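You operate a simulated robot arm through the tools that you are given. There is no shell and no other tool. Be economical: measure what you need, move in short steps, check, and stop when the job is done.

Carry out the task below with a simulated two-armed robot. There is one attempt and no reset: what you move stays moved.

## Task
Swap the scratched lens E 5 in the caddy for the purple-clipped one from the pink rack.
Fine: hold the caddy, sliding post out to FOUR and back in to TWO. The scratched lens goes in slot ONE. Drop nothing.

Only the result counts: the job must be done as asked and must still hold three seconds after the hand-in. Knocking over, shifting, dropping, spilling or breaking anything else fails it.

## Robot
Two 7-joint arms with two-finger parallel grippers on one trunk, on a base that drives. Base frame: it is fixed to the floor where the robot stands at the start and does not move with it; the origin is under the middle of the robot, x ahead of it, y to its left, z up. Readings come in mm, degrees, newtons and seconds.
The left shoulder is at the start at [60, 143, 926], the right one opposite. With the tool pointing down near the work surface each hand reaches from about 160 to 540 mm from the robot's upright axis, wherever it stands, measured 20 degrees to its own side. Places, roughly: black chest dial [600, 0, 900]; brush [-3500, 1000, 1000]; caddy bay [600, 100, 1000]; chest lid [800, 200, 1000]; clamp knob [-3600, 1000, 900]; clamp stand [-3500, 1000, 1000]; dose dial [-3200, 100, 1100]; flat lever [-3200, 200, 1000]; gauge stand [-3500, 250, 1000]; lens (8x8x1 cm) [-3300, 900, 900]; lens block [-3250, 750, 1000]; meter stand [-3500, 0, 1000]; pot [-3500, 1000, 1000]; pump stand [-3250, 0, 1000]; sliding post [600, 100, 1000]; slot ONE of the pink lens rack [600, 500, 1000]. Payload 1.57 kg a hand.
Tool frame (each hand has its own): the origin (TCP) lies between the finger pads and is the grasp point; the fingertips stand 30 mm ahead of it; z points along the fingers, y is the line along which they close. Largest opening 110 mm; finger width 24, thickness 12; the body of the gripper, 48 by 112 mm, starts 78 mm behind the TCP.
Orientation is that of the tool frame in the base frame, as a unit quaternion [x, y, z, w]. With the fingers straight down and closing along the base's y, the tool's x points along the base's -x, its y along +y and its z along -z.

## Interface
- The arms move only by the tool arm_command. It takes "left_plan", "right_plan" or both (then of equal length, played together; a hand with none holds still); each is a list of rows, each a list of 3 entries, a list of its own where there are three numbers: the turn, a rotation vector about the base's x, y, z in degrees, then the shift along the base's x, y, z in cm, then the opening in per cent of the stroke, from 0 (shut) to 100 (fully open). In form: [[[rx, ry, rz], [dx, dy, dz], claw], ...]. A call has 1 to 8 rows; each row is the pose to reach, as a shift and turn from the pose commanded when the call began. Rows are played at 5 a second. More than 50 mm and 8.6 degrees between two rows, or a gripper value outside its range, and nothing of the call is played. Where a pose cannot be reached the arm comes as near as it can. A force on the tool above 40 N (or 10 N above the force at the start of the call, whichever is more), or a blocked arm, ends the call early, and 0.2 s more pass. Each finger travels about 45 mm/s and halts on what it meets, pressing with about 27 N; the grip force reading is that of the motor and also rises with nothing between the fingers. The clock runs only during rows and for 0.2 s after the last one: add rows that repeat a pose to give the fingers time. It gives the time, the measured TCP pose, the force on the tool (base axes), the opening and the grip force at its end, in the units of the frame above (readings bear some noise), with the torque about the TCP (base axes, N m) and any sound that the robot's microphone picked up, and new pictures: "show" is both (left out), scene, wrist or none (wrist: the cameras of the hands that moved).
- Cameras (640 x 400 px; columns grow to the right, rows downward): "scene" is now at [36.3, 41.5, 1535.2]; the picture's right is [0.51, -0.86, 0.00], its down [-0.65, -0.39, -0.66] and it looks along [0.56, 0.34, -0.75] (base axes); focal length 250 px, centre (320, 200). "left" rides on the left gripper at [70, -16, -141] in its tool frame; the picture's right is [0.23, 0.97, 0.00], its down [-0.86, 0.20, -0.48] and it looks along [-0.47, 0.11, 0.88] (tool axes); focal length 222 px, centre (320, 200). "right" rides on the right gripper at [70, 16, -141] in its tool frame; the picture's right is [-0.23, 0.97, 0.00], its down [-0.86, -0.20, -0.48] and it looks along [-0.47, -0.11, 0.88] (tool axes); focal length 222 px, centre (320, 200). There is no depth. A picture from a camera that has moved, and an enlarged one, comes with that camera's place and axes in the base frame and with its lens.
- lift_body(by): slides the trunk up (or, below 0, down) by that many mm; the arms and the scene camera ride with it, the base frame stays. It gives what a move gives, with no picture.
- roll_base(legs): drives the robot by 1 to 6 legs, each [ahead, left, turn to the left] in mm, mm and degrees, along the robot's own axes; the way and the turn of a leg run together, so that a leg with both is an arc; at most 1500 mm and 180 degrees a leg. The arms and the cameras ride along, it lands a little off, and it stops where it bumps. It gives what a move gives, and a new picture of the scene camera.
- aim_head(pan, tilt): turns the head with the scene camera to pan (to the left, within 86 degrees either way) and tilt (down, from -29 to 69), counted from straight ahead of the robot. It gives what a move gives, and a new picture of the scene camera.
- zoom(camera, box): a new picture of the part [left, top, right, bottom] of that camera's present view, enlarged. The clock stands still meanwhile.
- close_job(): hands the job in; it is judged then, once.

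Work in short steps. Places have to be worked out from the pictures, the camera data and where the tool is seen: move nearer, look again, correct. Check each grasp and each placing, and mend what went wrong. You have 120 turns and 260 pictures in all, those below and enlarged ones among them. Open the grippers and draw the arms clear of the work before you hand the job in, unless the task says otherwise; then end with one line.

The tools are called after "Emit:" as name(argument=value, ...) on one line, values as JSON. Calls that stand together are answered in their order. arm_command: Moves the arms, as the interface text tells. Its arguments: {"type":"object","properties":{"left_plan":{"type":"array","items":{"type":"array"}},"right_plan":{"type":"array","items":{"type":"array"}},"show":{"type":"string","enum":["both","scene","wrist","none"]}},"required":[]} The other tools are called the same way: lift_body (by) slides the trunk up or down; roll_base (legs) drives the base; aim_head (pan, tilt) turns the head that bears the scene camera; zoom (camera, box) takes an enlarged picture of a part of a camera's view; close_job () hands the job in.

At the start:

```text
t: 0.0
left_tool_pos: [341.5, 311.0, 1000.4]
left_orientation: [0.0, 1.0, -0.001, 0.0]
left_contact_force: [0.3, -0.3, -0.2]
left_ft_torque: [-0.04, 0.02, 0.04]
left_opening: 110.0
left_grip_force: 0.1
right_tool_pos: [388.2, -26.2, 999.7]
right_orientation: [0.001, 1.0, 0.0, 0.0]
right_contact_force: [0.1, 0.2, 0.2]
right_ft_torque: [-0.02, 0.0, 0.0]
right_opening: 109.7
right_grip_force: 0.0
trunk travel left (down, up): [-525.0, 65.0]
robot x, y, heading: [-0.2, 0.7, 0.0]
head pan, tilt: [30.9, 48.8]
```

scene: 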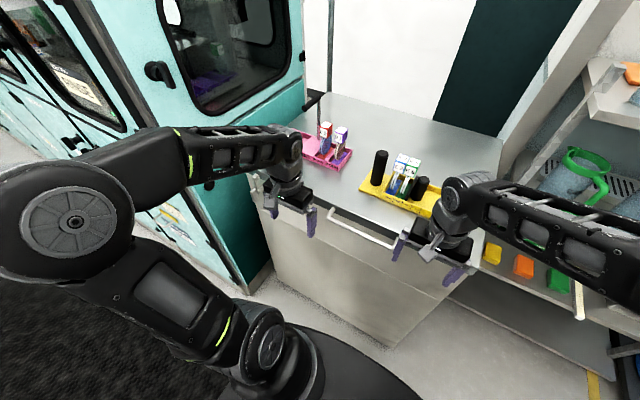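
right: 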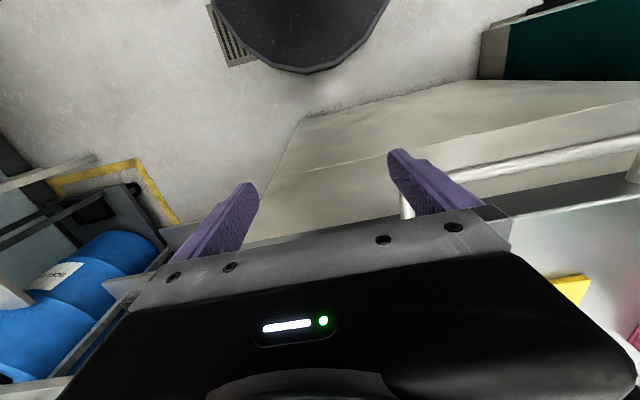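
left: 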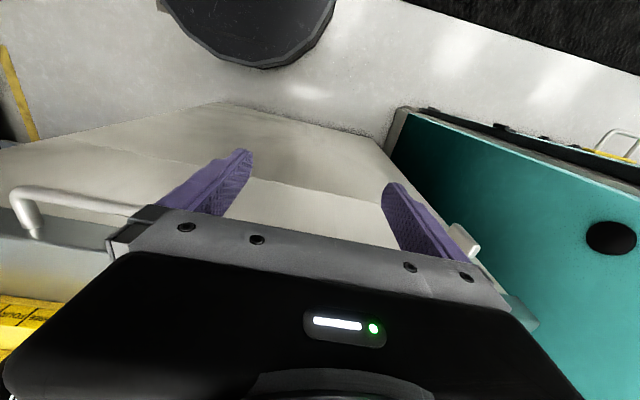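

The scene shows a yellow caddy and a pink rack on a counter. I zoom in on both to understand them.

Emit:
zoom(camera="scene", box=[340, 130, 460, 230])

Emit:
zoom(camera="scene", box=[280, 100, 370, 180])

```text
4.00 times, centred on (400, 180) of scene
camera zoom: at [36.3, 41.5, 1535.2], right [0.51, -0.86, 0.0], down [-0.65, -0.39, -0.66], along [0.56, 0.34, -0.75], focal length 1001 px, centre (0, 280)
```

zoom: 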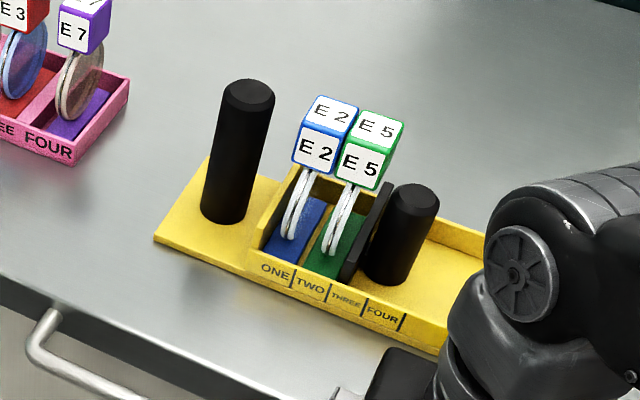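

```text
5.00 times, centred on (325, 140) of scene
camera zoom: at [36.3, 41.5, 1535.2], right [0.51, -0.86, 0.0], down [-0.65, -0.39, -0.66], along [0.56, 0.34, -0.75], focal length 1251 px, centre (295, 500)
```

zoom: 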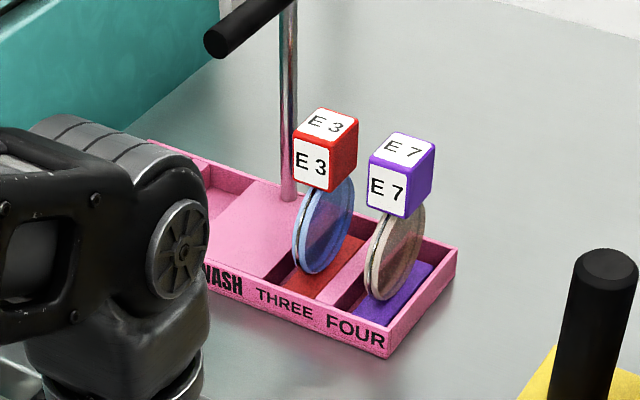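

I raise both hands so that the view of the counter is free, and so that the wrist cameras look down at it.

Emit:
arm_command(left_plan=[[[0, 0, 0], [0, 0, 5], 100], [[0, 0, 0], [0, 0, 10], 100], [[0, 0, 0], [2, 2, 14], 100], [[0, 0, 0], [6, 4, 14], 100], [[0, 0, 0], [10, 6, 14], 100]], right_plan=[[[0, 0, 0], [0, 0, 5], 100], [[0, 0, 0], [0, 0, 10], 100], [[0, 0, 0], [0, -4, 14], 100], [[0, 0, 0], [0, -8, 14], 100], [[0, 0, 0], [0, -12, 14], 100]])

```text
refused: row 3 steps farther than a row can; nothing moved
```

Step too long; I shorten the steps.

Emit:
arm_command(left_plan=[[[0, 0, 0], [0, 0, 4], 100], [[0, 0, 0], [0, 0, 8], 100], [[0, 0, 0], [0, 0, 12], 100], [[0, 0, 0], [3, 2, 14], 100], [[0, 0, 0], [6, 4, 14], 100], [[0, 0, 0], [10, 6, 14], 100]], right_plan=[[[0, 0, 0], [0, 0, 4], 100], [[0, 0, 0], [0, 0, 8], 100], [[0, 0, 0], [0, 0, 12], 100], [[0, 0, 0], [0, -4, 14], 100], [[0, 0, 0], [0, -8, 14], 100], [[0, 0, 0], [0, -12, 14], 100]])

```text
t: 1.4
left_tool_pos: [421.0, 348.9, 1125.1]
left_orientation: [-0.003, 1.0, 0.007, 0.012]
left_contact_force: [-0.2, 1.9, 0.6]
left_ft_torque: [-0.08, -0.1, -0.01]
left_opening: 110.1
left_grip_force: 0.2
left hand out of reach, approached as far as the arm can: row 4, 5, 6
right_tool_pos: [388.8, -98.6, 1116.4]
right_orientation: [-0.038, 0.999, -0.002, 0.002]
right_contact_force: [4.0, -11.4, 0.3]
right_ft_torque: [1.22, 0.4, -0.06]
right_opening: 110.0
right_grip_force: 0.0
right hand out of reach, approached as far as the arm can: row 3, 4, 5, 6
trunk travel left (down, up): [-525.0, 65.0]
robot x, y, heading: [-0.5, 2.1, -0.3]
head pan, tilt: [30.9, 48.8]
camera scene: at [34.2, 42.1, 1535.3], right [0.51, -0.86, 0.0], down [-0.65, -0.39, -0.66], along [0.57, 0.34, -0.75], focal length 250 px, centre (320, 200)
camera right: at [317.6, -86.5, 1257.6], right [0.15, 0.99, -0.01], down [0.87, -0.13, 0.48], along [0.48, -0.08, -0.88], focal length 222 px, centre (320, 200)
camera left: at [348.8, 330.9, 1265.3], right [-0.23, 0.97, 0.01], down [0.84, 0.2, 0.5], along [0.49, 0.12, -0.87], focal length 222 px, centre (320, 200)
```

scene: 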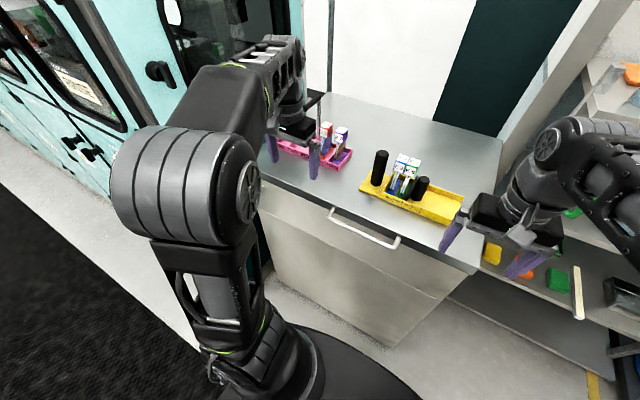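
right: 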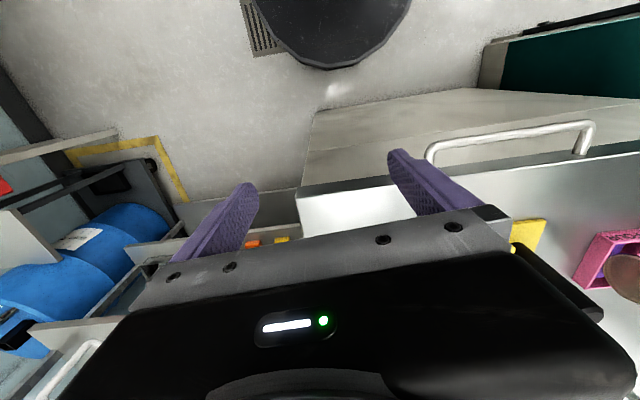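
left: 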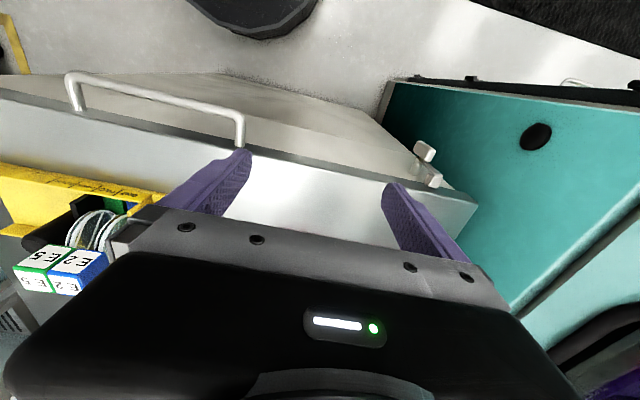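

The right hand met something sideways (about 11 N), so I move it back left a bit. Then I look closer with the left camera.

Emit:
arm_command(right_plan=[[[0, 0, 0], [-2, 3, 0], 100], [[0, 0, 0], [-5, 6, 0], 100]], show="scene")

Emit:
zoom(camera="left", box=[0, 150, 200, 300])

```text
t: 2.0
left_tool_pos: [422.9, 349.9, 1124.1]
left_orientation: [-0.003, 1.0, 0.006, 0.011]
left_contact_force: [-0.4, -0.6, -0.3]
left_ft_torque: [0.04, -0.01, 0.01]
left_opening: 110.0
left_grip_force: 0.1
right_tool_pos: [345.2, -66.1, 1116.2]
right_orientation: [0.0, 1.0, 0.001, -0.001]
right_contact_force: [-1.0, 0.7, 0.1]
right_ft_torque: [0.03, -0.02, -0.02]
right_opening: 109.8
right_grip_force: 0.1
trunk travel left (down, up): [-525.0, 65.0]
robot x, y, heading: [3.4, 2.3, 0.1]
head pan, tilt: [30.9, 48.8]
camera scene: at [35.8, 41.1, 1535.2], right [0.51, -0.86, 0.0], down [-0.65, -0.39, -0.66], along [0.56, 0.34, -0.75], focal length 250 px, centre (320, 200)
```

scene: 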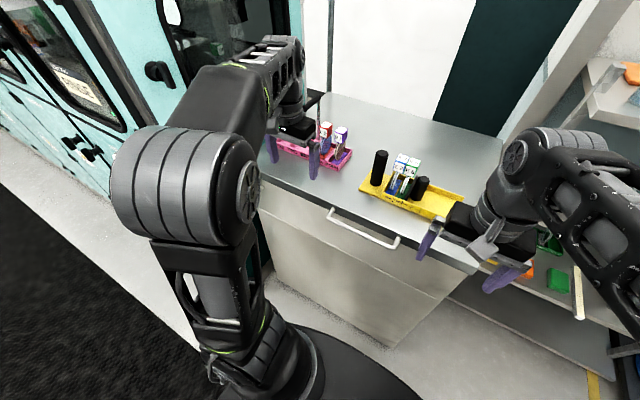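

```text
2.67 times, centred on (100, 225) of left
camera zoom: at [349.7, 330.5, 1264.6], right [-0.23, 0.97, 0.01], down [0.84, 0.2, 0.5], along [0.48, 0.13, -0.87], focal length 592 px, centre (907, 133)
```

zoom: 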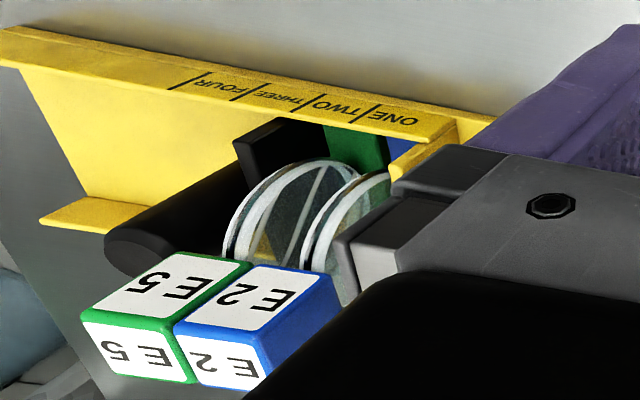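

Triangulating gives the E5/E2 clip tops at about (583, 103, 1101) and the E7 clip near (640, 325). These are out of reach, so I raise the trunk and roll ahead with the hands kept high.

Emit:
lift_body(by=60)

Emit:
roll_base(legs=[[100, 0, 0]])

```text
t: 3.0
left_tool_pos: [422.5, 349.7, 1184.8]
left_orientation: [-0.003, 1.0, 0.007, 0.009]
left_contact_force: [-0.1, 0.0, 0.2]
left_ft_torque: [0.01, 0.02, -0.01]
left_opening: 110.1
left_grip_force: 0.0
right_tool_pos: [346.8, -64.8, 1176.4]
right_orientation: [0.0, 1.0, 0.0, 0.0]
right_contact_force: [-0.2, -0.4, -0.2]
right_ft_torque: [-0.02, 0.04, -0.03]
right_opening: 109.7
right_grip_force: 0.0
trunk travel left (down, up): [-585.0, 5.0]
robot x, y, heading: [3.1, 1.8, -0.1]
head pan, tilt: [30.9, 48.8]
```

```text
t: 4.2
left_tool_pos: [523.6, 350.0, 1182.9]
left_orientation: [-0.004, 1.0, 0.007, 0.01]
left_contact_force: [0.6, -0.2, 0.9]
left_ft_torque: [0.02, 0.03, 0.0]
left_opening: 110.0
left_grip_force: 0.1
right_tool_pos: [446.4, -64.8, 1176.8]
right_orientation: [0.001, 1.0, 0.0, -0.001]
right_contact_force: [1.5, 0.8, -0.5]
right_ft_torque: [-0.03, 0.03, 0.02]
right_opening: 110.4
right_grip_force: 0.1
trunk travel left (down, up): [-585.0, 5.0]
robot x, y, heading: [98.3, 1.0, -0.2]
head pan, tilt: [30.9, 48.8]
camera scene: at [137.9, 41.4, 1595.2], right [0.51, -0.86, 0.0], down [-0.65, -0.39, -0.66], along [0.56, 0.34, -0.75], focal length 250 px, centre (320, 200)
```

scene: 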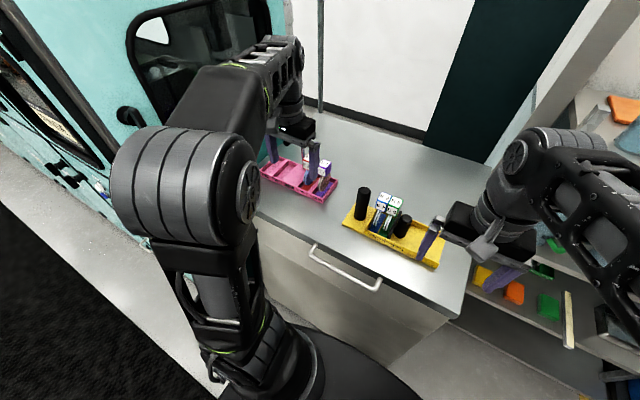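

Clear so far. I zoom on the rack and the caddy from here.

Emit:
zoom(camera="scene", box=[240, 130, 360, 220])

Emit:
zoom(camera="scene", box=[330, 180, 450, 270])

```text
4.44 times, centred on (300, 175) of scene
camera zoom: at [137.9, 41.4, 1595.2], right [0.51, -0.86, 0.0], down [-0.65, -0.39, -0.66], along [0.56, 0.34, -0.75], focal length 1112 px, centre (409, 311)
```

zoom: 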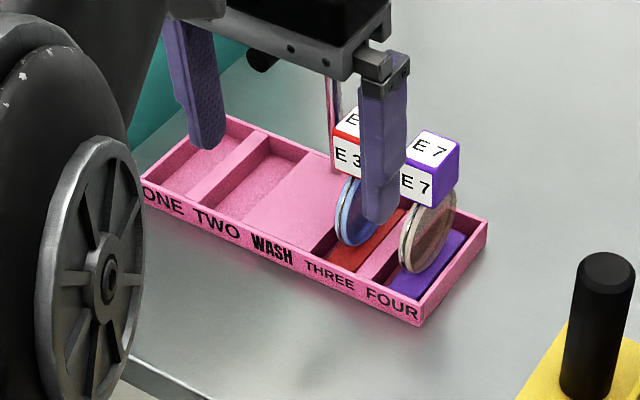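

```text
4.44 times, centred on (390, 225) of scene
camera zoom: at [137.9, 41.4, 1595.2], right [0.51, -0.86, 0.0], down [-0.65, -0.39, -0.66], along [0.56, 0.34, -0.75], focal length 1112 px, centre (9, 89)
```

zoom: 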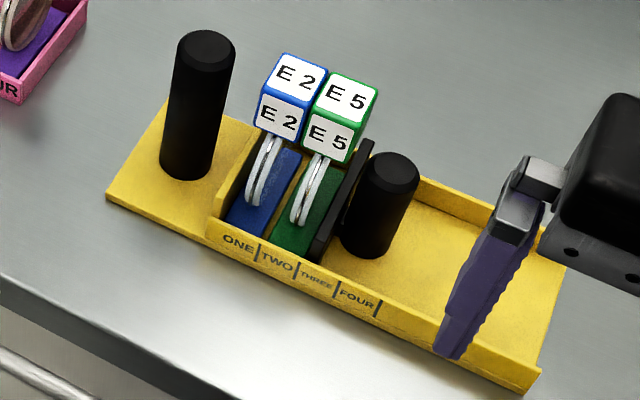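

Estimates: fixed post at about (605, 180) with its top at 1095; sliding post at about (605, 48) with its top at 1056; clips about 28 mm wide, centred at x 600. Both hands have to close along x here, so I turn them 90° about z, cameras outward.

Emit:
arm_command(left_plan=[[[0, 0, -8.2], [0, 0, 0], 100], [[0, 0, -16.4], [0, 0, 0], 100], [[0, 0, -24.6], [0, 0, 0], 100], [[0, 0, -32.8], [0, 0, 0], 100], [[0, 0, -41], [0, 0, 0], 100], [[0, 0, -49.2], [0, 0, 0], 100], [[0, 0, -57.4], [0, 0, 0], 100], [[0, 0, -65.6], [0, 0, 0], 100]], right_plan=[[[0, 0, 8.2], [0, 0, 0], 100], [[0, 0, 16.4], [0, 0, 0], 100], [[0, 0, 24.6], [0, 0, 0], 100], [[0, 0, 32.8], [0, 0, 0], 100], [[0, 0, 41], [0, 0, 0], 100], [[0, 0, 49.2], [0, 0, 0], 100], [[0, 0, 57.4], [0, 0, 0], 100], [[0, 0, 65.6], [0, 0, 0], 100]], show="none")

Emit:
arm_command(left_plan=[[[0, 0, -8.2], [0, 0, 0], 100], [[0, 0, -16.4], [0, 0, 0], 100], [[0, 0, -24.4], [0, 0, 0], 100]], right_plan=[[[0, 0, 8.2], [0, 0, 0], 100], [[0, 0, 16.4], [0, 0, 0], 100], [[0, 0, 24.4], [0, 0, 0], 100]])

```text
t: 6.0
left_tool_pos: [522.2, 349.6, 1183.2]
left_orientation: [0.538, 0.843, 0.0, 0.012]
left_contact_force: [0.4, 0.9, -0.3]
left_ft_torque: [-0.02, -0.03, 0.02]
left_opening: 109.9
left_grip_force: 0.0
right_tool_pos: [445.3, -65.3, 1176.0]
right_orientation: [-0.543, 0.84, 0.0, 0.0]
right_contact_force: [0.6, -0.2, 0.1]
right_ft_torque: [0.02, -0.01, 0.02]
right_opening: 109.9
right_grip_force: 0.1
trunk travel left (down, up): [-585.0, 5.0]
robot x, y, heading: [99.5, -1.7, -0.1]
head pan, tilt: [30.9, 48.8]
```

```text
t: 6.8
left_tool_pos: [522.4, 349.9, 1183.0]
left_orientation: [0.705, 0.709, -0.002, 0.012]
left_contact_force: [-0.5, 0.1, -0.6]
left_ft_torque: [0.0, 0.0, 0.03]
left_opening: 110.2
left_grip_force: 0.0
right_tool_pos: [445.8, -66.2, 1177.2]
right_orientation: [0.708, -0.706, 0.001, 0.0]
right_contact_force: [-0.3, 0.2, -0.1]
right_ft_torque: [0.02, 0.05, 0.03]
right_opening: 110.0
right_grip_force: 0.1
trunk travel left (down, up): [-585.0, 5.0]
robot x, y, heading: [101.9, -2.2, -0.1]
head pan, tilt: [30.9, 48.8]
camera scene: at [136.5, 40.7, 1595.2], right [0.51, -0.86, 0.0], down [-0.65, -0.39, -0.66], along [0.56, 0.34, -0.75], focal length 250 px, centre (320, 200)
camera right: at [429.3, -135.6, 1317.9], right [-0.97, 0.22, 0.0], down [0.2, 0.86, 0.48], along [0.11, 0.47, -0.88], focal length 222 px, centre (320, 200)
camera left: at [503.6, 421.4, 1323.9], right [0.97, 0.23, 0.01], down [0.2, -0.84, 0.5], along [0.12, -0.48, -0.87], focal length 222 px, centre (320, 200)
```

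scene: 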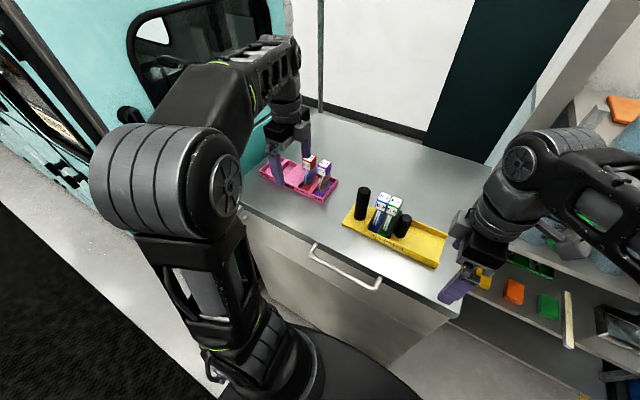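
right: 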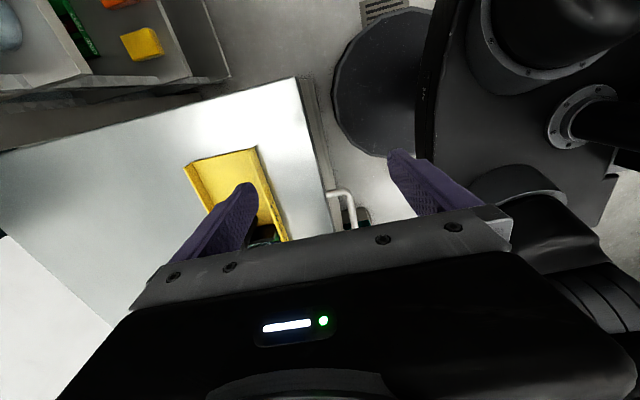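
left: 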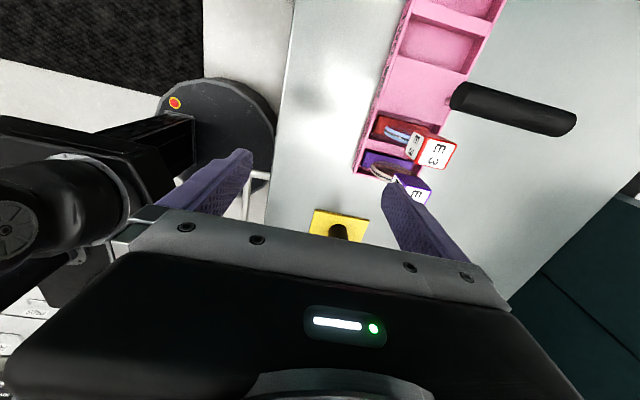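

I now see the whole counter, including a horizontal bar over the rack at about y 430, z 1175, which has to be avoided. I draw the left hand toward the caddy, then drive the base ahead and left so that both posts are well in reach.

Emit:
arm_command(left_plan=[[[0, 0, 0], [-1, -4, 0], 100], [[0, 0, 0], [-2, -8, 0], 100], [[0, 0, 0], [-3, -12, 0], 100]], show="none")

Emit:
roll_base(legs=[[50, 60, 0]])

Emit:
zoom(camera="left", box=[160, 0, 640, 300])

Emit:
zoom(camera="right", box=[100, 80, 420, 280])

```text
t: 7.5
left_tool_pos: [491.7, 228.9, 1183.8]
left_orientation: [0.704, 0.71, -0.001, 0.012]
left_contact_force: [-0.7, 0.7, 0.7]
left_ft_torque: [0.02, 0.0, -0.01]
left_opening: 110.1
left_grip_force: 0.0
right_tool_pos: [444.7, -66.7, 1176.3]
right_orientation: [0.707, -0.707, -0.001, 0.0]
right_contact_force: [-0.7, -0.8, 0.0]
right_ft_torque: [0.02, -0.02, 0.02]
right_opening: 109.8
right_grip_force: 0.1
trunk travel left (down, up): [-585.0, 5.0]
robot x, y, heading: [100.1, -0.7, -0.2]
head pan, tilt: [30.9, 48.8]
```

```text
t: 8.6
left_tool_pos: [543.1, 291.1, 1182.7]
left_orientation: [0.704, 0.71, -0.003, 0.012]
left_contact_force: [0.0, 0.9, 0.1]
left_ft_torque: [-0.02, 0.02, -0.01]
left_opening: 110.0
left_grip_force: 0.0
right_tool_pos: [497.2, -4.7, 1175.3]
right_orientation: [0.707, -0.707, 0.0, 0.0]
right_contact_force: [-0.6, 0.2, -0.8]
right_ft_torque: [-0.01, 0.06, 0.01]
right_opening: 110.0
right_grip_force: 0.0
trunk travel left (down, up): [-585.0, 5.0]
robot x, y, heading: [151.1, 60.7, 0.1]
head pan, tilt: [30.9, 48.8]
camera scene: at [188.1, 102.4, 1595.1], right [0.51, -0.86, 0.0], down [-0.65, -0.39, -0.66], along [0.56, 0.34, -0.75], focal length 250 px, centre (320, 200)
```

scene: 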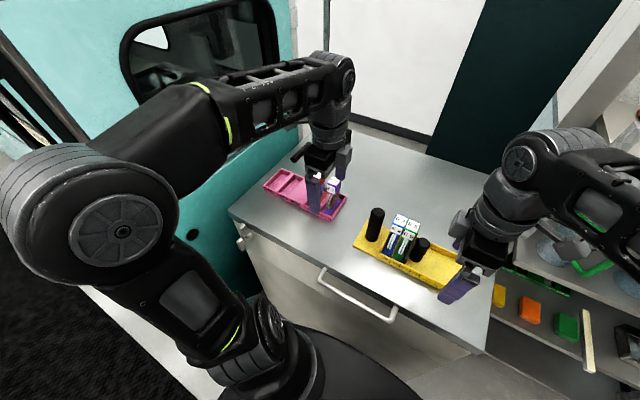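

```text
1.33 times, centred on (400, 150) of left
camera zoom: at [525.3, 362.8, 1323.8], right [0.97, 0.24, 0.01], down [0.2, -0.84, 0.5], along [0.12, -0.48, -0.87], focal length 296 px, centre (213, 267)
```

zoom: 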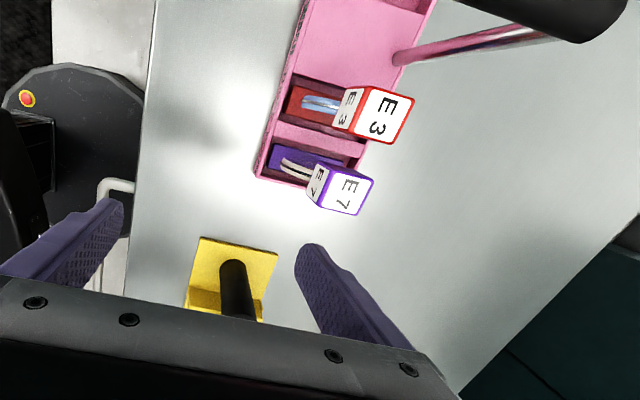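

```text
2.00 times, centred on (260, 180) of right
camera zoom: at [480.6, -74.1, 1317.9], right [-0.97, 0.23, 0.0], down [0.2, 0.86, 0.48], along [0.11, 0.47, -0.88], focal length 444 px, centre (440, 240)
```

zoom: 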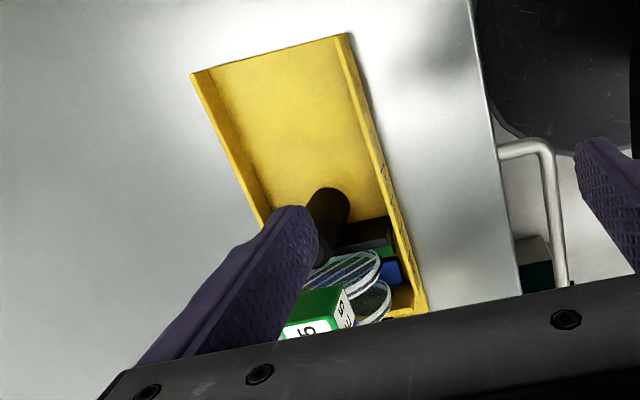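

The views agree on the posts. I bring both hands above their posts (left over the fixed one, right beyond the sliding one), still high, to check alignment.

Emit:
arm_command(left_plan=[[[0, 0, 0], [1.9, -3.9, 0], 100], [[0, 0, 0], [3.8, -7.8, 0], 100], [[0, 0, 0], [5.6, -11.6, 0], 100], [[0, 0, 0], [5.6, -11.6, 0], 100]], right_plan=[[[0, 0, 0], [3.6, 0, 0], 100], [[0, 0, 0], [7.2, 0.5, 0], 100], [[0, 0, 0], [10.5, 1, 0], 100], [[0, 0, 0], [10.5, 1, 0], 100]])

```text
t: 9.6
left_tool_pos: [597.9, 173.7, 1184.7]
left_orientation: [0.704, 0.71, -0.002, 0.013]
left_contact_force: [0.6, 0.1, 0.0]
left_ft_torque: [-0.01, 0.02, 0.0]
left_opening: 110.0
left_grip_force: 0.0
right_tool_pos: [601.7, 4.2, 1176.6]
right_orientation: [0.708, -0.706, 0.001, -0.002]
right_contact_force: [0.4, 0.4, 0.7]
right_ft_torque: [0.03, -0.02, -0.02]
right_opening: 109.7
right_grip_force: 0.0
trunk travel left (down, up): [-585.0, 5.0]
robot x, y, heading: [153.3, 59.0, 0.2]
head pan, tilt: [30.9, 48.8]
camera scene: at [185.4, 100.8, 1595.2], right [0.51, -0.86, 0.0], down [-0.65, -0.39, -0.66], along [0.57, 0.34, -0.75], focal length 250 px, centre (320, 200)
camera right: at [583.9, -65.7, 1318.2], right [-0.97, 0.23, 0.0], down [0.2, 0.85, 0.48], along [0.11, 0.47, -0.88], focal length 222 px, centre (320, 200)
camera left: at [579.1, 246.1, 1324.1], right [0.97, 0.24, 0.01], down [0.2, -0.84, 0.5], along [0.13, -0.48, -0.87], focal length 222 px, centre (320, 200)
```

scene: 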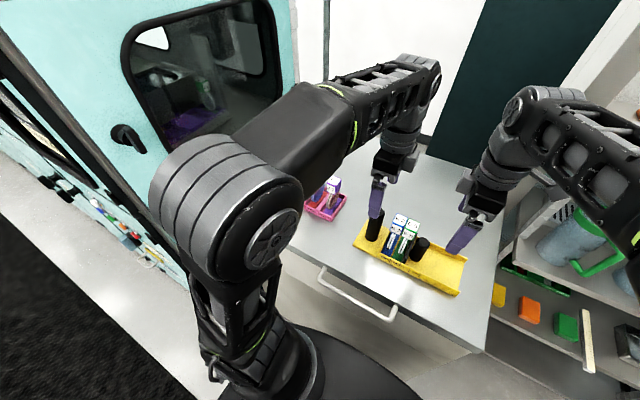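
right: 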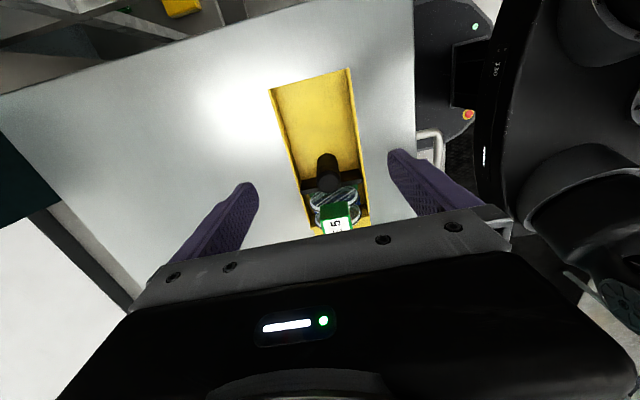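
left: 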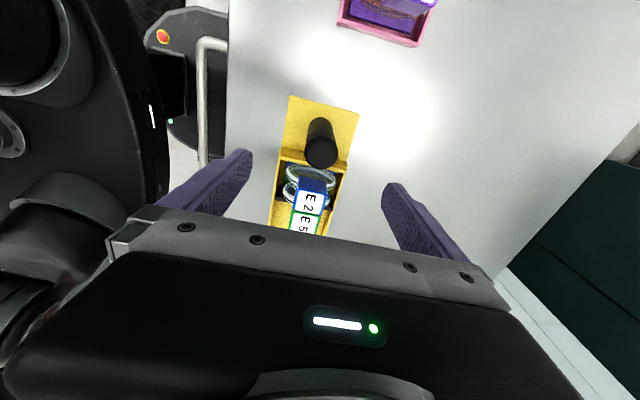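

The left hand looks well centred on the fixed post. I zoom both wrist views for accuracy.

Emit:
zoom(camera="left", box=[250, 80, 410, 240])

Emit:
zoom(camera="right", box=[250, 80, 410, 240])

```text
2.50 times, centred on (330, 160) of left
camera zoom: at [579.1, 246.1, 1324.1], right [0.97, 0.24, 0.01], down [0.2, -0.84, 0.5], along [0.13, -0.48, -0.87], focal length 555 px, centre (295, 300)
```

zoom: 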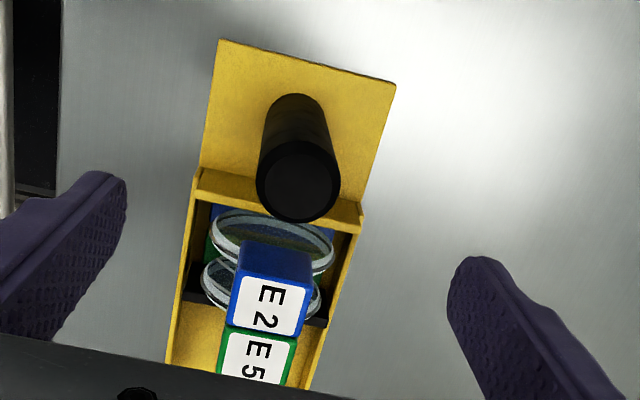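

```text
2.50 times, centred on (330, 160) of right
camera zoom: at [583.9, -65.7, 1318.2], right [-0.97, 0.23, 0.0], down [0.2, 0.85, 0.48], along [0.11, 0.47, -0.88], focal length 555 px, centre (295, 300)
```

zoom: 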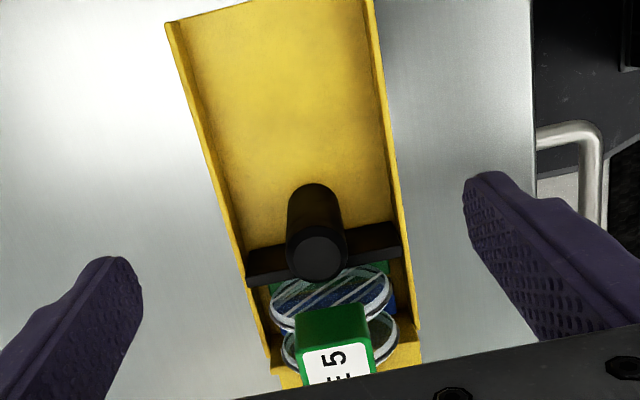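

The fixed post centre is (600, 175), and the sliding post's about (598, 50). I lower both hands around the posts with open fingers.

Emit:
arm_command(left_plan=[[[0, 0, 0], [0.2, 0.2, -3], 100], [[0, 0, 0], [0.2, 0.2, -6], 100], [[0, 0, 0], [0.2, 0.2, -9], 100], [[0, 0, 0], [0.2, 0.2, -11.4], 100], [[0, 0, 0], [0.2, 0.2, -11.4], 100]], right_plan=[[[0, 0, 0], [-0.3, 4.4, 0], 100], [[0, 0, 0], [-0.3, 4.4, -3], 100], [[0, 0, 0], [-0.3, 4.4, -6.5], 100], [[0, 0, 0], [-0.3, 4.4, -9.5], 100], [[0, 0, 0], [-0.3, 4.4, -9.5], 100]])

```text
t: 10.8
left_tool_pos: [600.7, 176.8, 1070.5]
left_orientation: [0.704, 0.71, -0.002, 0.012]
left_contact_force: [-0.3, 0.5, -0.2]
left_ft_torque: [0.0, -0.05, -0.04]
left_opening: 109.9
left_grip_force: 0.1
right_tool_pos: [597.6, 48.0, 1079.2]
right_orientation: [-0.707, 0.707, 0.0, 0.0]
right_contact_force: [-0.7, 0.0, -0.2]
right_ft_torque: [0.03, 0.0, 0.01]
right_opening: 110.0
right_grip_force: 0.0
right hand out of reach, approached as far as the arm can: row 1
trunk travel left (down, up): [-585.0, 5.0]
robot x, y, heading: [154.2, 62.5, -0.1]
head pan, tilt: [30.9, 48.8]
camera scene: at [186.3, 100.7, 1595.2], right [0.51, -0.86, 0.0], down [-0.65, -0.39, -0.66], along [0.56, 0.34, -0.75], focal length 250 px, centre (320, 200)
camera right: at [580.4, -21.2, 1222.3], right [-0.97, 0.23, 0.0], down [0.2, 0.85, 0.48], along [0.11, 0.47, -0.88], focal length 222 px, centre (320, 200)
camera left: at [581.8, 247.7, 1210.1], right [0.97, 0.24, 0.01], down [0.2, -0.84, 0.5], along [0.13, -0.48, -0.87], focal length 222 px, centre (320, 200)
```

scene: 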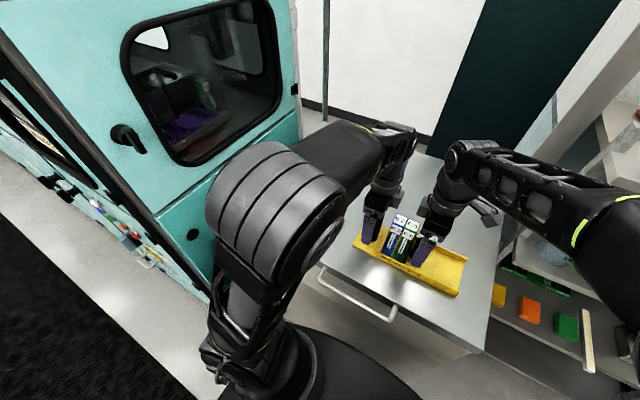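
right: 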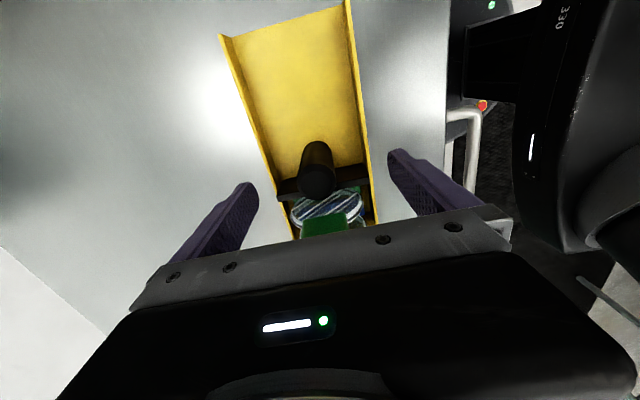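
left: 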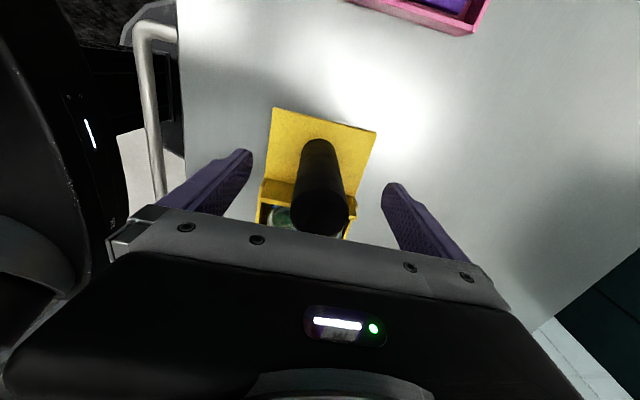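

Both posts are centred between the fingers. I lower the right hand another 33 mm and close the left on the fixed post.

Emit:
arm_command(left_plan=[[[0, 0, 0], [0, 0, 0], 70], [[0, 0, 0], [0, 0, 0], 40], [[0, 0, 0], [0, 0, 0], 25], [[0, 0, 0], [0, 0, 0], 15], [[0, 0, 0], [0, 0, 0], 15], [[0, 0, 0], [0, 0, 0], 15]], right_plan=[[[0, 0, 0], [0, 0.1, -1.5], 100], [[0, 0, 0], [0, 0.1, -3.3], 100], [[0, 0, 0], [0, 0.1, -3.3], 80], [[0, 0, 0], [0, 0.1, -3.3], 60], [[0, 0, 0], [0, 0.1, -3.3], 55], [[0, 0, 0], [0, 0.1, -3.3], 55]], show="wrist")

```text
t: 12.2
left_tool_pos: [600.2, 175.6, 1068.6]
left_orientation: [0.704, 0.71, -0.002, 0.012]
left_contact_force: [-2.8, -0.9, 4.3]
left_ft_torque: [-0.02, 0.69, -0.16]
left_opening: 35.2
left_grip_force: 25.9
right_tool_pos: [596.8, 49.7, 1047.8]
right_orientation: [0.707, -0.707, 0.001, 0.0]
right_contact_force: [0.0, -0.7, 0.7]
right_ft_torque: [-0.01, 0.01, -0.03]
right_opening: 60.7
right_grip_force: 0.1
trunk travel left (down, up): [-585.0, 5.0]
robot x, y, heading: [151.2, 61.0, 0.1]
head pan, tilt: [30.9, 48.8]
camera right: at [580.6, -20.3, 1189.8], right [-0.97, 0.23, 0.0], down [0.2, 0.86, 0.48], along [0.11, 0.47, -0.88], focal length 222 px, centre (320, 200)
camera left: at [581.6, 247.8, 1210.6], right [0.97, 0.24, 0.01], down [0.2, -0.84, 0.5], along [0.12, -0.48, -0.87], focal length 222 px, centre (320, 200)
```

right: 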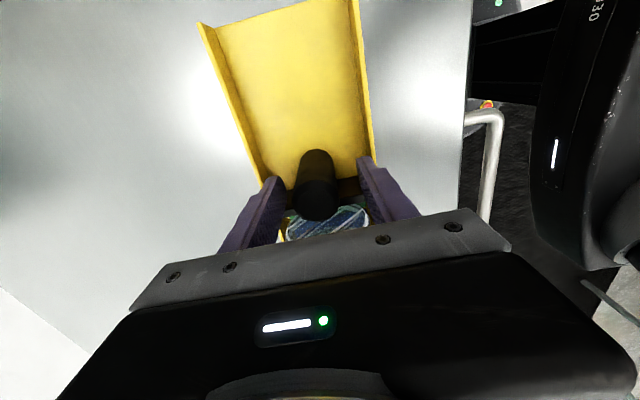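
left: 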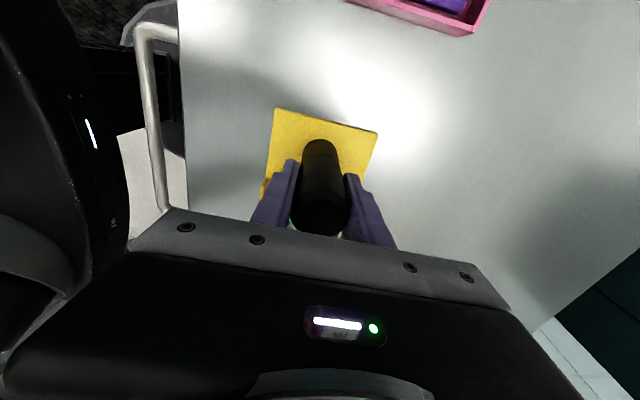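

The left hand holds the fixed post (35 mm). Now I close the right on the sliding post.

Emit:
arm_command(right_plan=[[[0, 0, 0], [0, 0, 0], 40], [[0, 0, 0], [0, 0, 0], 25], [[0, 0, 0], [0, 0, 0], 15], [[0, 0, 0], [0, 0, 0], 15]], show="wrist")

Emit:
zoom(camera="scene", box=[340, 200, 480, 300])

```text
t: 13.2
left_tool_pos: [600.1, 175.1, 1069.9]
left_orientation: [0.704, 0.71, -0.003, 0.011]
left_contact_force: [-9.8, -0.8, 8.4]
left_ft_torque: [0.35, 1.27, -0.46]
left_opening: 35.3
left_grip_force: 26.9
right_tool_pos: [597.6, 49.2, 1048.2]
right_orientation: [-0.707, 0.708, 0.0, 0.001]
right_contact_force: [8.5, 0.1, -0.7]
right_ft_torque: [-0.32, -0.47, -0.42]
right_opening: 30.7
right_grip_force: 27.0
trunk travel left (down, up): [-585.0, 5.0]
robot x, y, heading: [152.5, 58.7, -0.1]
head pan, tilt: [30.9, 48.8]
camera right: at [580.9, -20.9, 1189.7], right [-0.97, 0.23, 0.0], down [0.2, 0.85, 0.48], along [0.11, 0.47, -0.88], focal length 222 px, centre (320, 200)
```

right: 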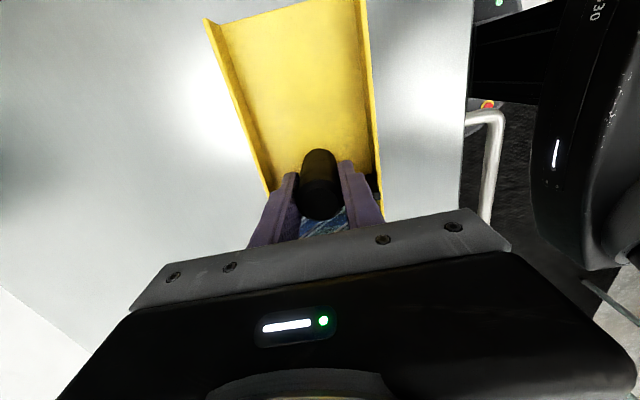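

```text
4.00 times, centred on (410, 250) of scene
camera zoom: at [186.3, 100.5, 1595.2], right [0.51, -0.86, 0.0], down [-0.65, -0.39, -0.66], along [0.56, 0.34, -0.75], focal length 1001 px, centre (-40, 0)
```

zoom: 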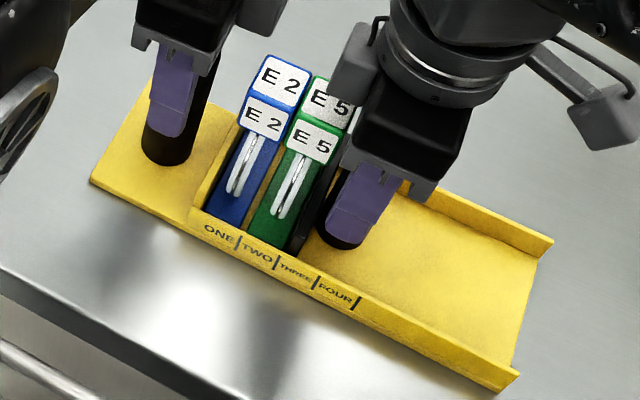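

Both grips are firm (35 and 31 mm). I slide the post outward (-y) slowly, one tick (about 26 mm) first, and watch the forces.

Emit:
arm_command(right_plan=[[[0, 0, 0], [0, -0.6, 0], 15], [[0, 0, 0], [0, -1.2, 0], 15], [[0, 0, 0], [0, -1.9, 0], 15], [[0, 0, 0], [0, -2.6, 0], 15]], show="wrist")

Emit:
zoom(camera="scene", box=[340, 200, 480, 300])

```text
t: 14.2
left_tool_pos: [600.1, 175.3, 1070.1]
left_orientation: [0.704, 0.711, -0.001, 0.012]
left_contact_force: [-1.9, -2.7, 1.5]
left_ft_torque: [-0.53, 1.08, -0.11]
left_opening: 34.9
left_grip_force: 27.4
right_tool_pos: [597.8, 23.4, 1047.9]
right_orientation: [0.708, -0.707, 0.001, -0.001]
right_contact_force: [0.7, 1.8, 0.7]
right_ft_torque: [0.91, -0.77, 0.08]
right_opening: 30.9
right_grip_force: 26.8
trunk travel left (down, up): [-585.0, 5.0]
robot x, y, heading: [154.1, 60.1, 0.1]
head pan, tilt: [30.9, 48.8]
camera right: at [581.2, -46.6, 1189.8], right [-0.97, 0.23, 0.0], down [0.2, 0.85, 0.48], along [0.11, 0.47, -0.88], focal length 222 px, centre (320, 200)
```

right: 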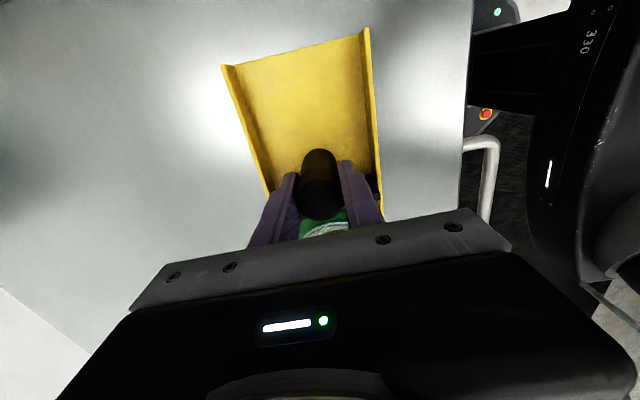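

```text
4.00 times, centred on (410, 250) of scene
camera zoom: at [186.6, 100.4, 1595.2], right [0.51, -0.86, 0.0], down [-0.65, -0.39, -0.66], along [0.56, 0.34, -0.75], focal length 1001 px, centre (-40, 0)
```

zoom: 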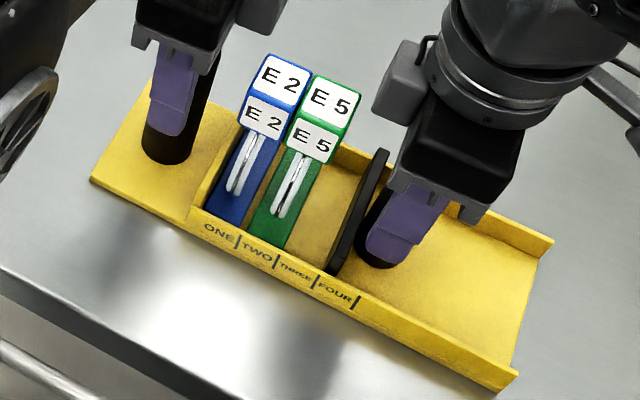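

The post slides freely and now stands at THREE; the caddy has not moved. One more tick to FOUR.

Emit:
arm_command(right_plan=[[[0, 0, 0], [0, -0.6, 0], 15], [[0, 0, 0], [0, -1.2, 0], 15], [[0, 0, 0], [0, -1.9, 0], 15], [[0, 0, 0], [0, -2.6, 0], 15]], show="none")

Emit:
zoom(camera="scene", box=[340, 200, 480, 300])

```text
t: 15.2
left_tool_pos: [601.7, 175.2, 1070.2]
left_orientation: [0.704, 0.71, 0.0, 0.012]
left_contact_force: [3.3, -3.3, 0.2]
left_ft_torque: [-0.61, 1.02, 0.2]
left_opening: 35.3
left_grip_force: 27.1
right_tool_pos: [598.9, -1.9, 1048.4]
right_orientation: [-0.707, 0.708, 0.0, 0.0]
right_contact_force: [-4.1, 1.0, 2.7]
right_ft_torque: [0.74, -0.75, 0.23]
right_opening: 30.9
right_grip_force: 26.9
trunk travel left (down, up): [-585.0, 5.0]
robot x, y, heading: [149.6, 59.7, 0.1]
head pan, tilt: [30.9, 48.8]
```

```text
4.00 times, centred on (410, 250) of scene
camera zoom: at [186.7, 100.7, 1595.3], right [0.51, -0.86, 0.0], down [-0.65, -0.39, -0.66], along [0.56, 0.34, -0.75], focal length 1001 px, centre (-40, 0)
```

zoom: 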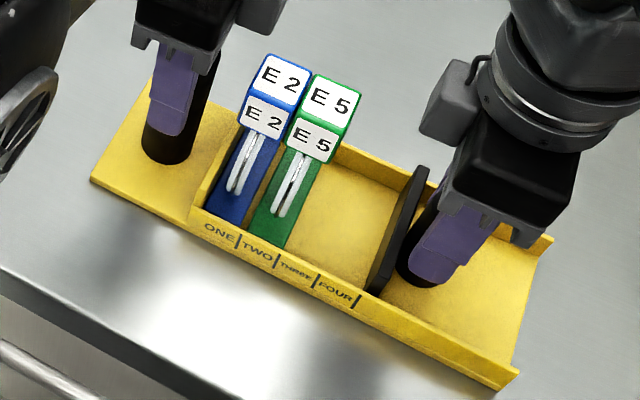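

The plate now stands at the FOUR tick. I open both hands and lift them straight off the posts.

Emit:
arm_command(left_plan=[[[0, 0, 0], [0, 0, 0], 45], [[0, 0, 0], [0, 0, 0], 65], [[0, 0, 0], [0, 0, 0], 65], [[0, 0, 0], [0, 0, 3], 65], [[0, 0, 0], [0, 0, 6], 65], [[0, 0, 0], [0, 0, 9], 80], [[0, 0, 0], [0, 0, 11], 100]], right_plan=[[[0, 0, 0], [0, 0, 0], 45], [[0, 0, 0], [0, 0, 0], 60], [[0, 0, 0], [0, 0, 0], 60], [[0, 0, 0], [0, 0, 3], 60], [[0, 0, 0], [0, 0, 6], 60], [[0, 0, 0], [0, -3, 8], 80], [[0, 0, 0], [-2, -7, 8], 100]], show="wrist")

Emit:
zoom(camera="scene", box=[340, 200, 480, 300])

```text
t: 16.8
left_tool_pos: [599.7, 175.6, 1179.8]
left_orientation: [0.704, 0.71, -0.001, 0.012]
left_contact_force: [0.6, 0.0, 0.8]
left_ft_torque: [-0.01, -0.05, -0.02]
left_opening: 109.9
left_grip_force: 0.0
right_tool_pos: [576.6, -74.9, 1128.4]
right_orientation: [-0.707, 0.707, 0.0, 0.0]
right_contact_force: [0.0, 0.3, -0.5]
right_ft_torque: [-0.02, -0.01, 0.0]
right_opening: 110.2
right_grip_force: 0.1
trunk travel left (down, up): [-585.0, 5.0]
robot x, y, heading: [147.7, 60.1, 0.1]
head pan, tilt: [30.9, 48.8]
camera right: at [560.4, -143.5, 1270.3], right [-0.97, 0.23, 0.0], down [0.2, 0.86, 0.48], along [0.11, 0.47, -0.88], focal length 222 px, centre (320, 200)
camera left: at [580.6, 246.6, 1322.1], right [0.97, 0.24, 0.01], down [0.2, -0.84, 0.5], along [0.13, -0.48, -0.87], focal length 222 px, centre (320, 200)
```

right: 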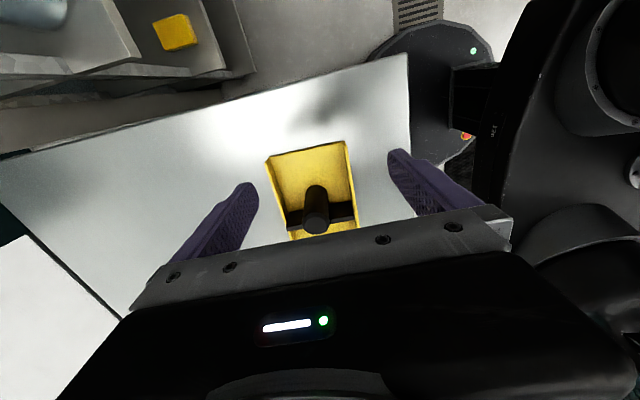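
left: 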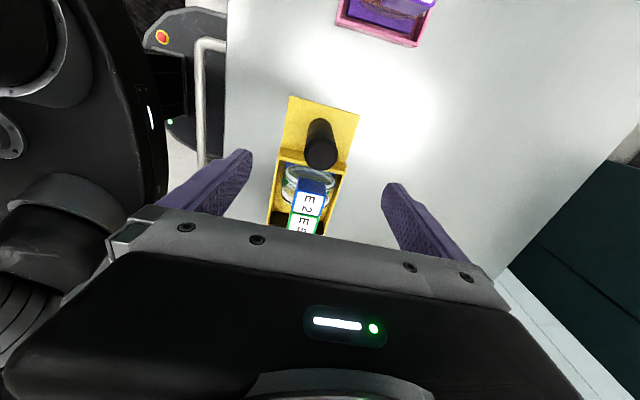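

```text
4.00 times, centred on (410, 250) of scene
camera zoom: at [185.5, 99.9, 1595.3], right [0.51, -0.86, 0.0], down [-0.65, -0.39, -0.66], along [0.57, 0.34, -0.75], focal length 1001 px, centre (-40, 0)
```

zoom: 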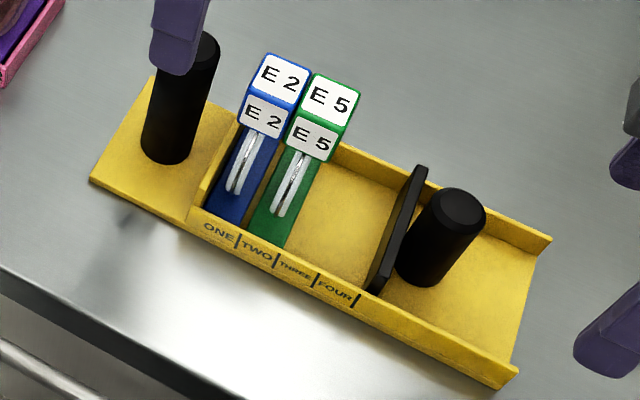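

The caddy stands as it was. I draw the right hand back and bring the left above E5 with the fingers at a high level.

Emit:
arm_command(left_plan=[[[0, 0, 0], [0, -2.8, 0], 100], [[0, 0, 0], [0, -5.6, 0], 100], [[0, 0, 0], [0, -8.4, 0], 100], [[0, 0, 0], [0, -8.4, 0], 100]], right_plan=[[[0, 0, 0], [-3, 0, 1], 100], [[0, 0, 0], [-6, 0, 2], 100], [[0, 0, 0], [-10, 0, 3], 100], [[0, 0, 0], [-13, 0, 3], 100]])

Emit:
zoom(camera="left", box=[240, 80, 400, 240])

```text
t: 17.8
left_tool_pos: [600.1, 93.7, 1180.2]
left_orientation: [0.704, 0.71, -0.003, 0.011]
left_contact_force: [0.0, 0.4, 0.8]
left_ft_torque: [-0.05, 0.01, 0.0]
left_opening: 110.1
left_grip_force: 0.1
right_tool_pos: [446.9, -71.4, 1158.8]
right_orientation: [0.707, -0.707, 0.0, 0.001]
right_contact_force: [0.4, 0.8, -0.2]
right_ft_torque: [-0.01, -0.01, -0.03]
right_opening: 109.9
right_grip_force: 0.1
trunk travel left (down, up): [-585.0, 5.0]
robot x, y, heading: [152.0, 63.0, -0.1]
head pan, tilt: [30.9, 48.8]
camera scene: at [186.2, 101.3, 1595.2], right [0.51, -0.86, 0.0], down [-0.65, -0.39, -0.66], along [0.56, 0.34, -0.75], focal length 250 px, centre (320, 200)
camera right: at [430.8, -141.7, 1300.3], right [-0.97, 0.23, 0.0], down [0.2, 0.86, 0.48], along [0.11, 0.47, -0.88], focal length 222 px, centre (320, 200)
camera left: at [581.0, 165.0, 1320.9], right [0.97, 0.24, 0.01], down [0.2, -0.84, 0.5], along [0.13, -0.48, -0.87], focal length 222 px, centre (320, 200)
```

scene: 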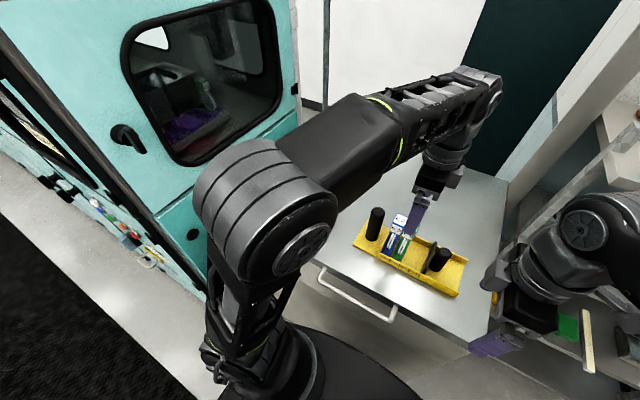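
right: 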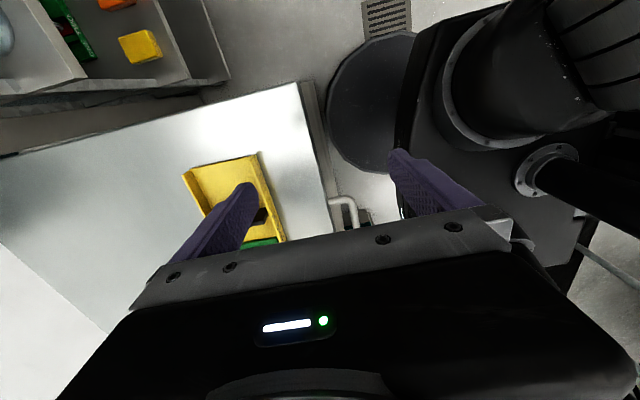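
left: 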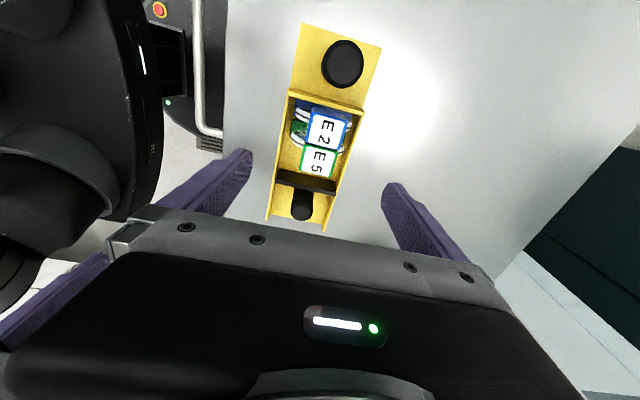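

```text
2.50 times, centred on (320, 160) of left
camera zoom: at [581.0, 165.0, 1320.9], right [0.97, 0.24, 0.01], down [0.2, -0.84, 0.5], along [0.13, -0.48, -0.87], focal length 555 px, centre (320, 300)
```

zoom: 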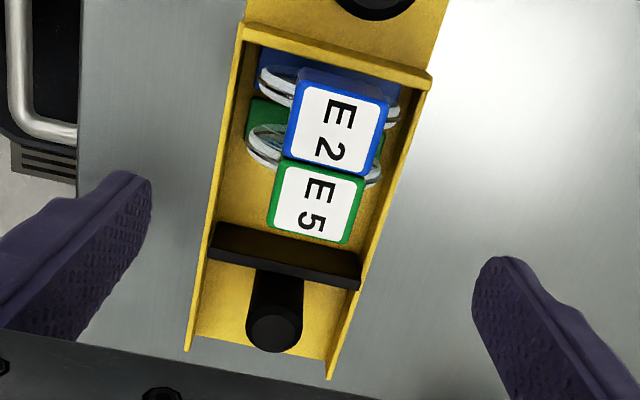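

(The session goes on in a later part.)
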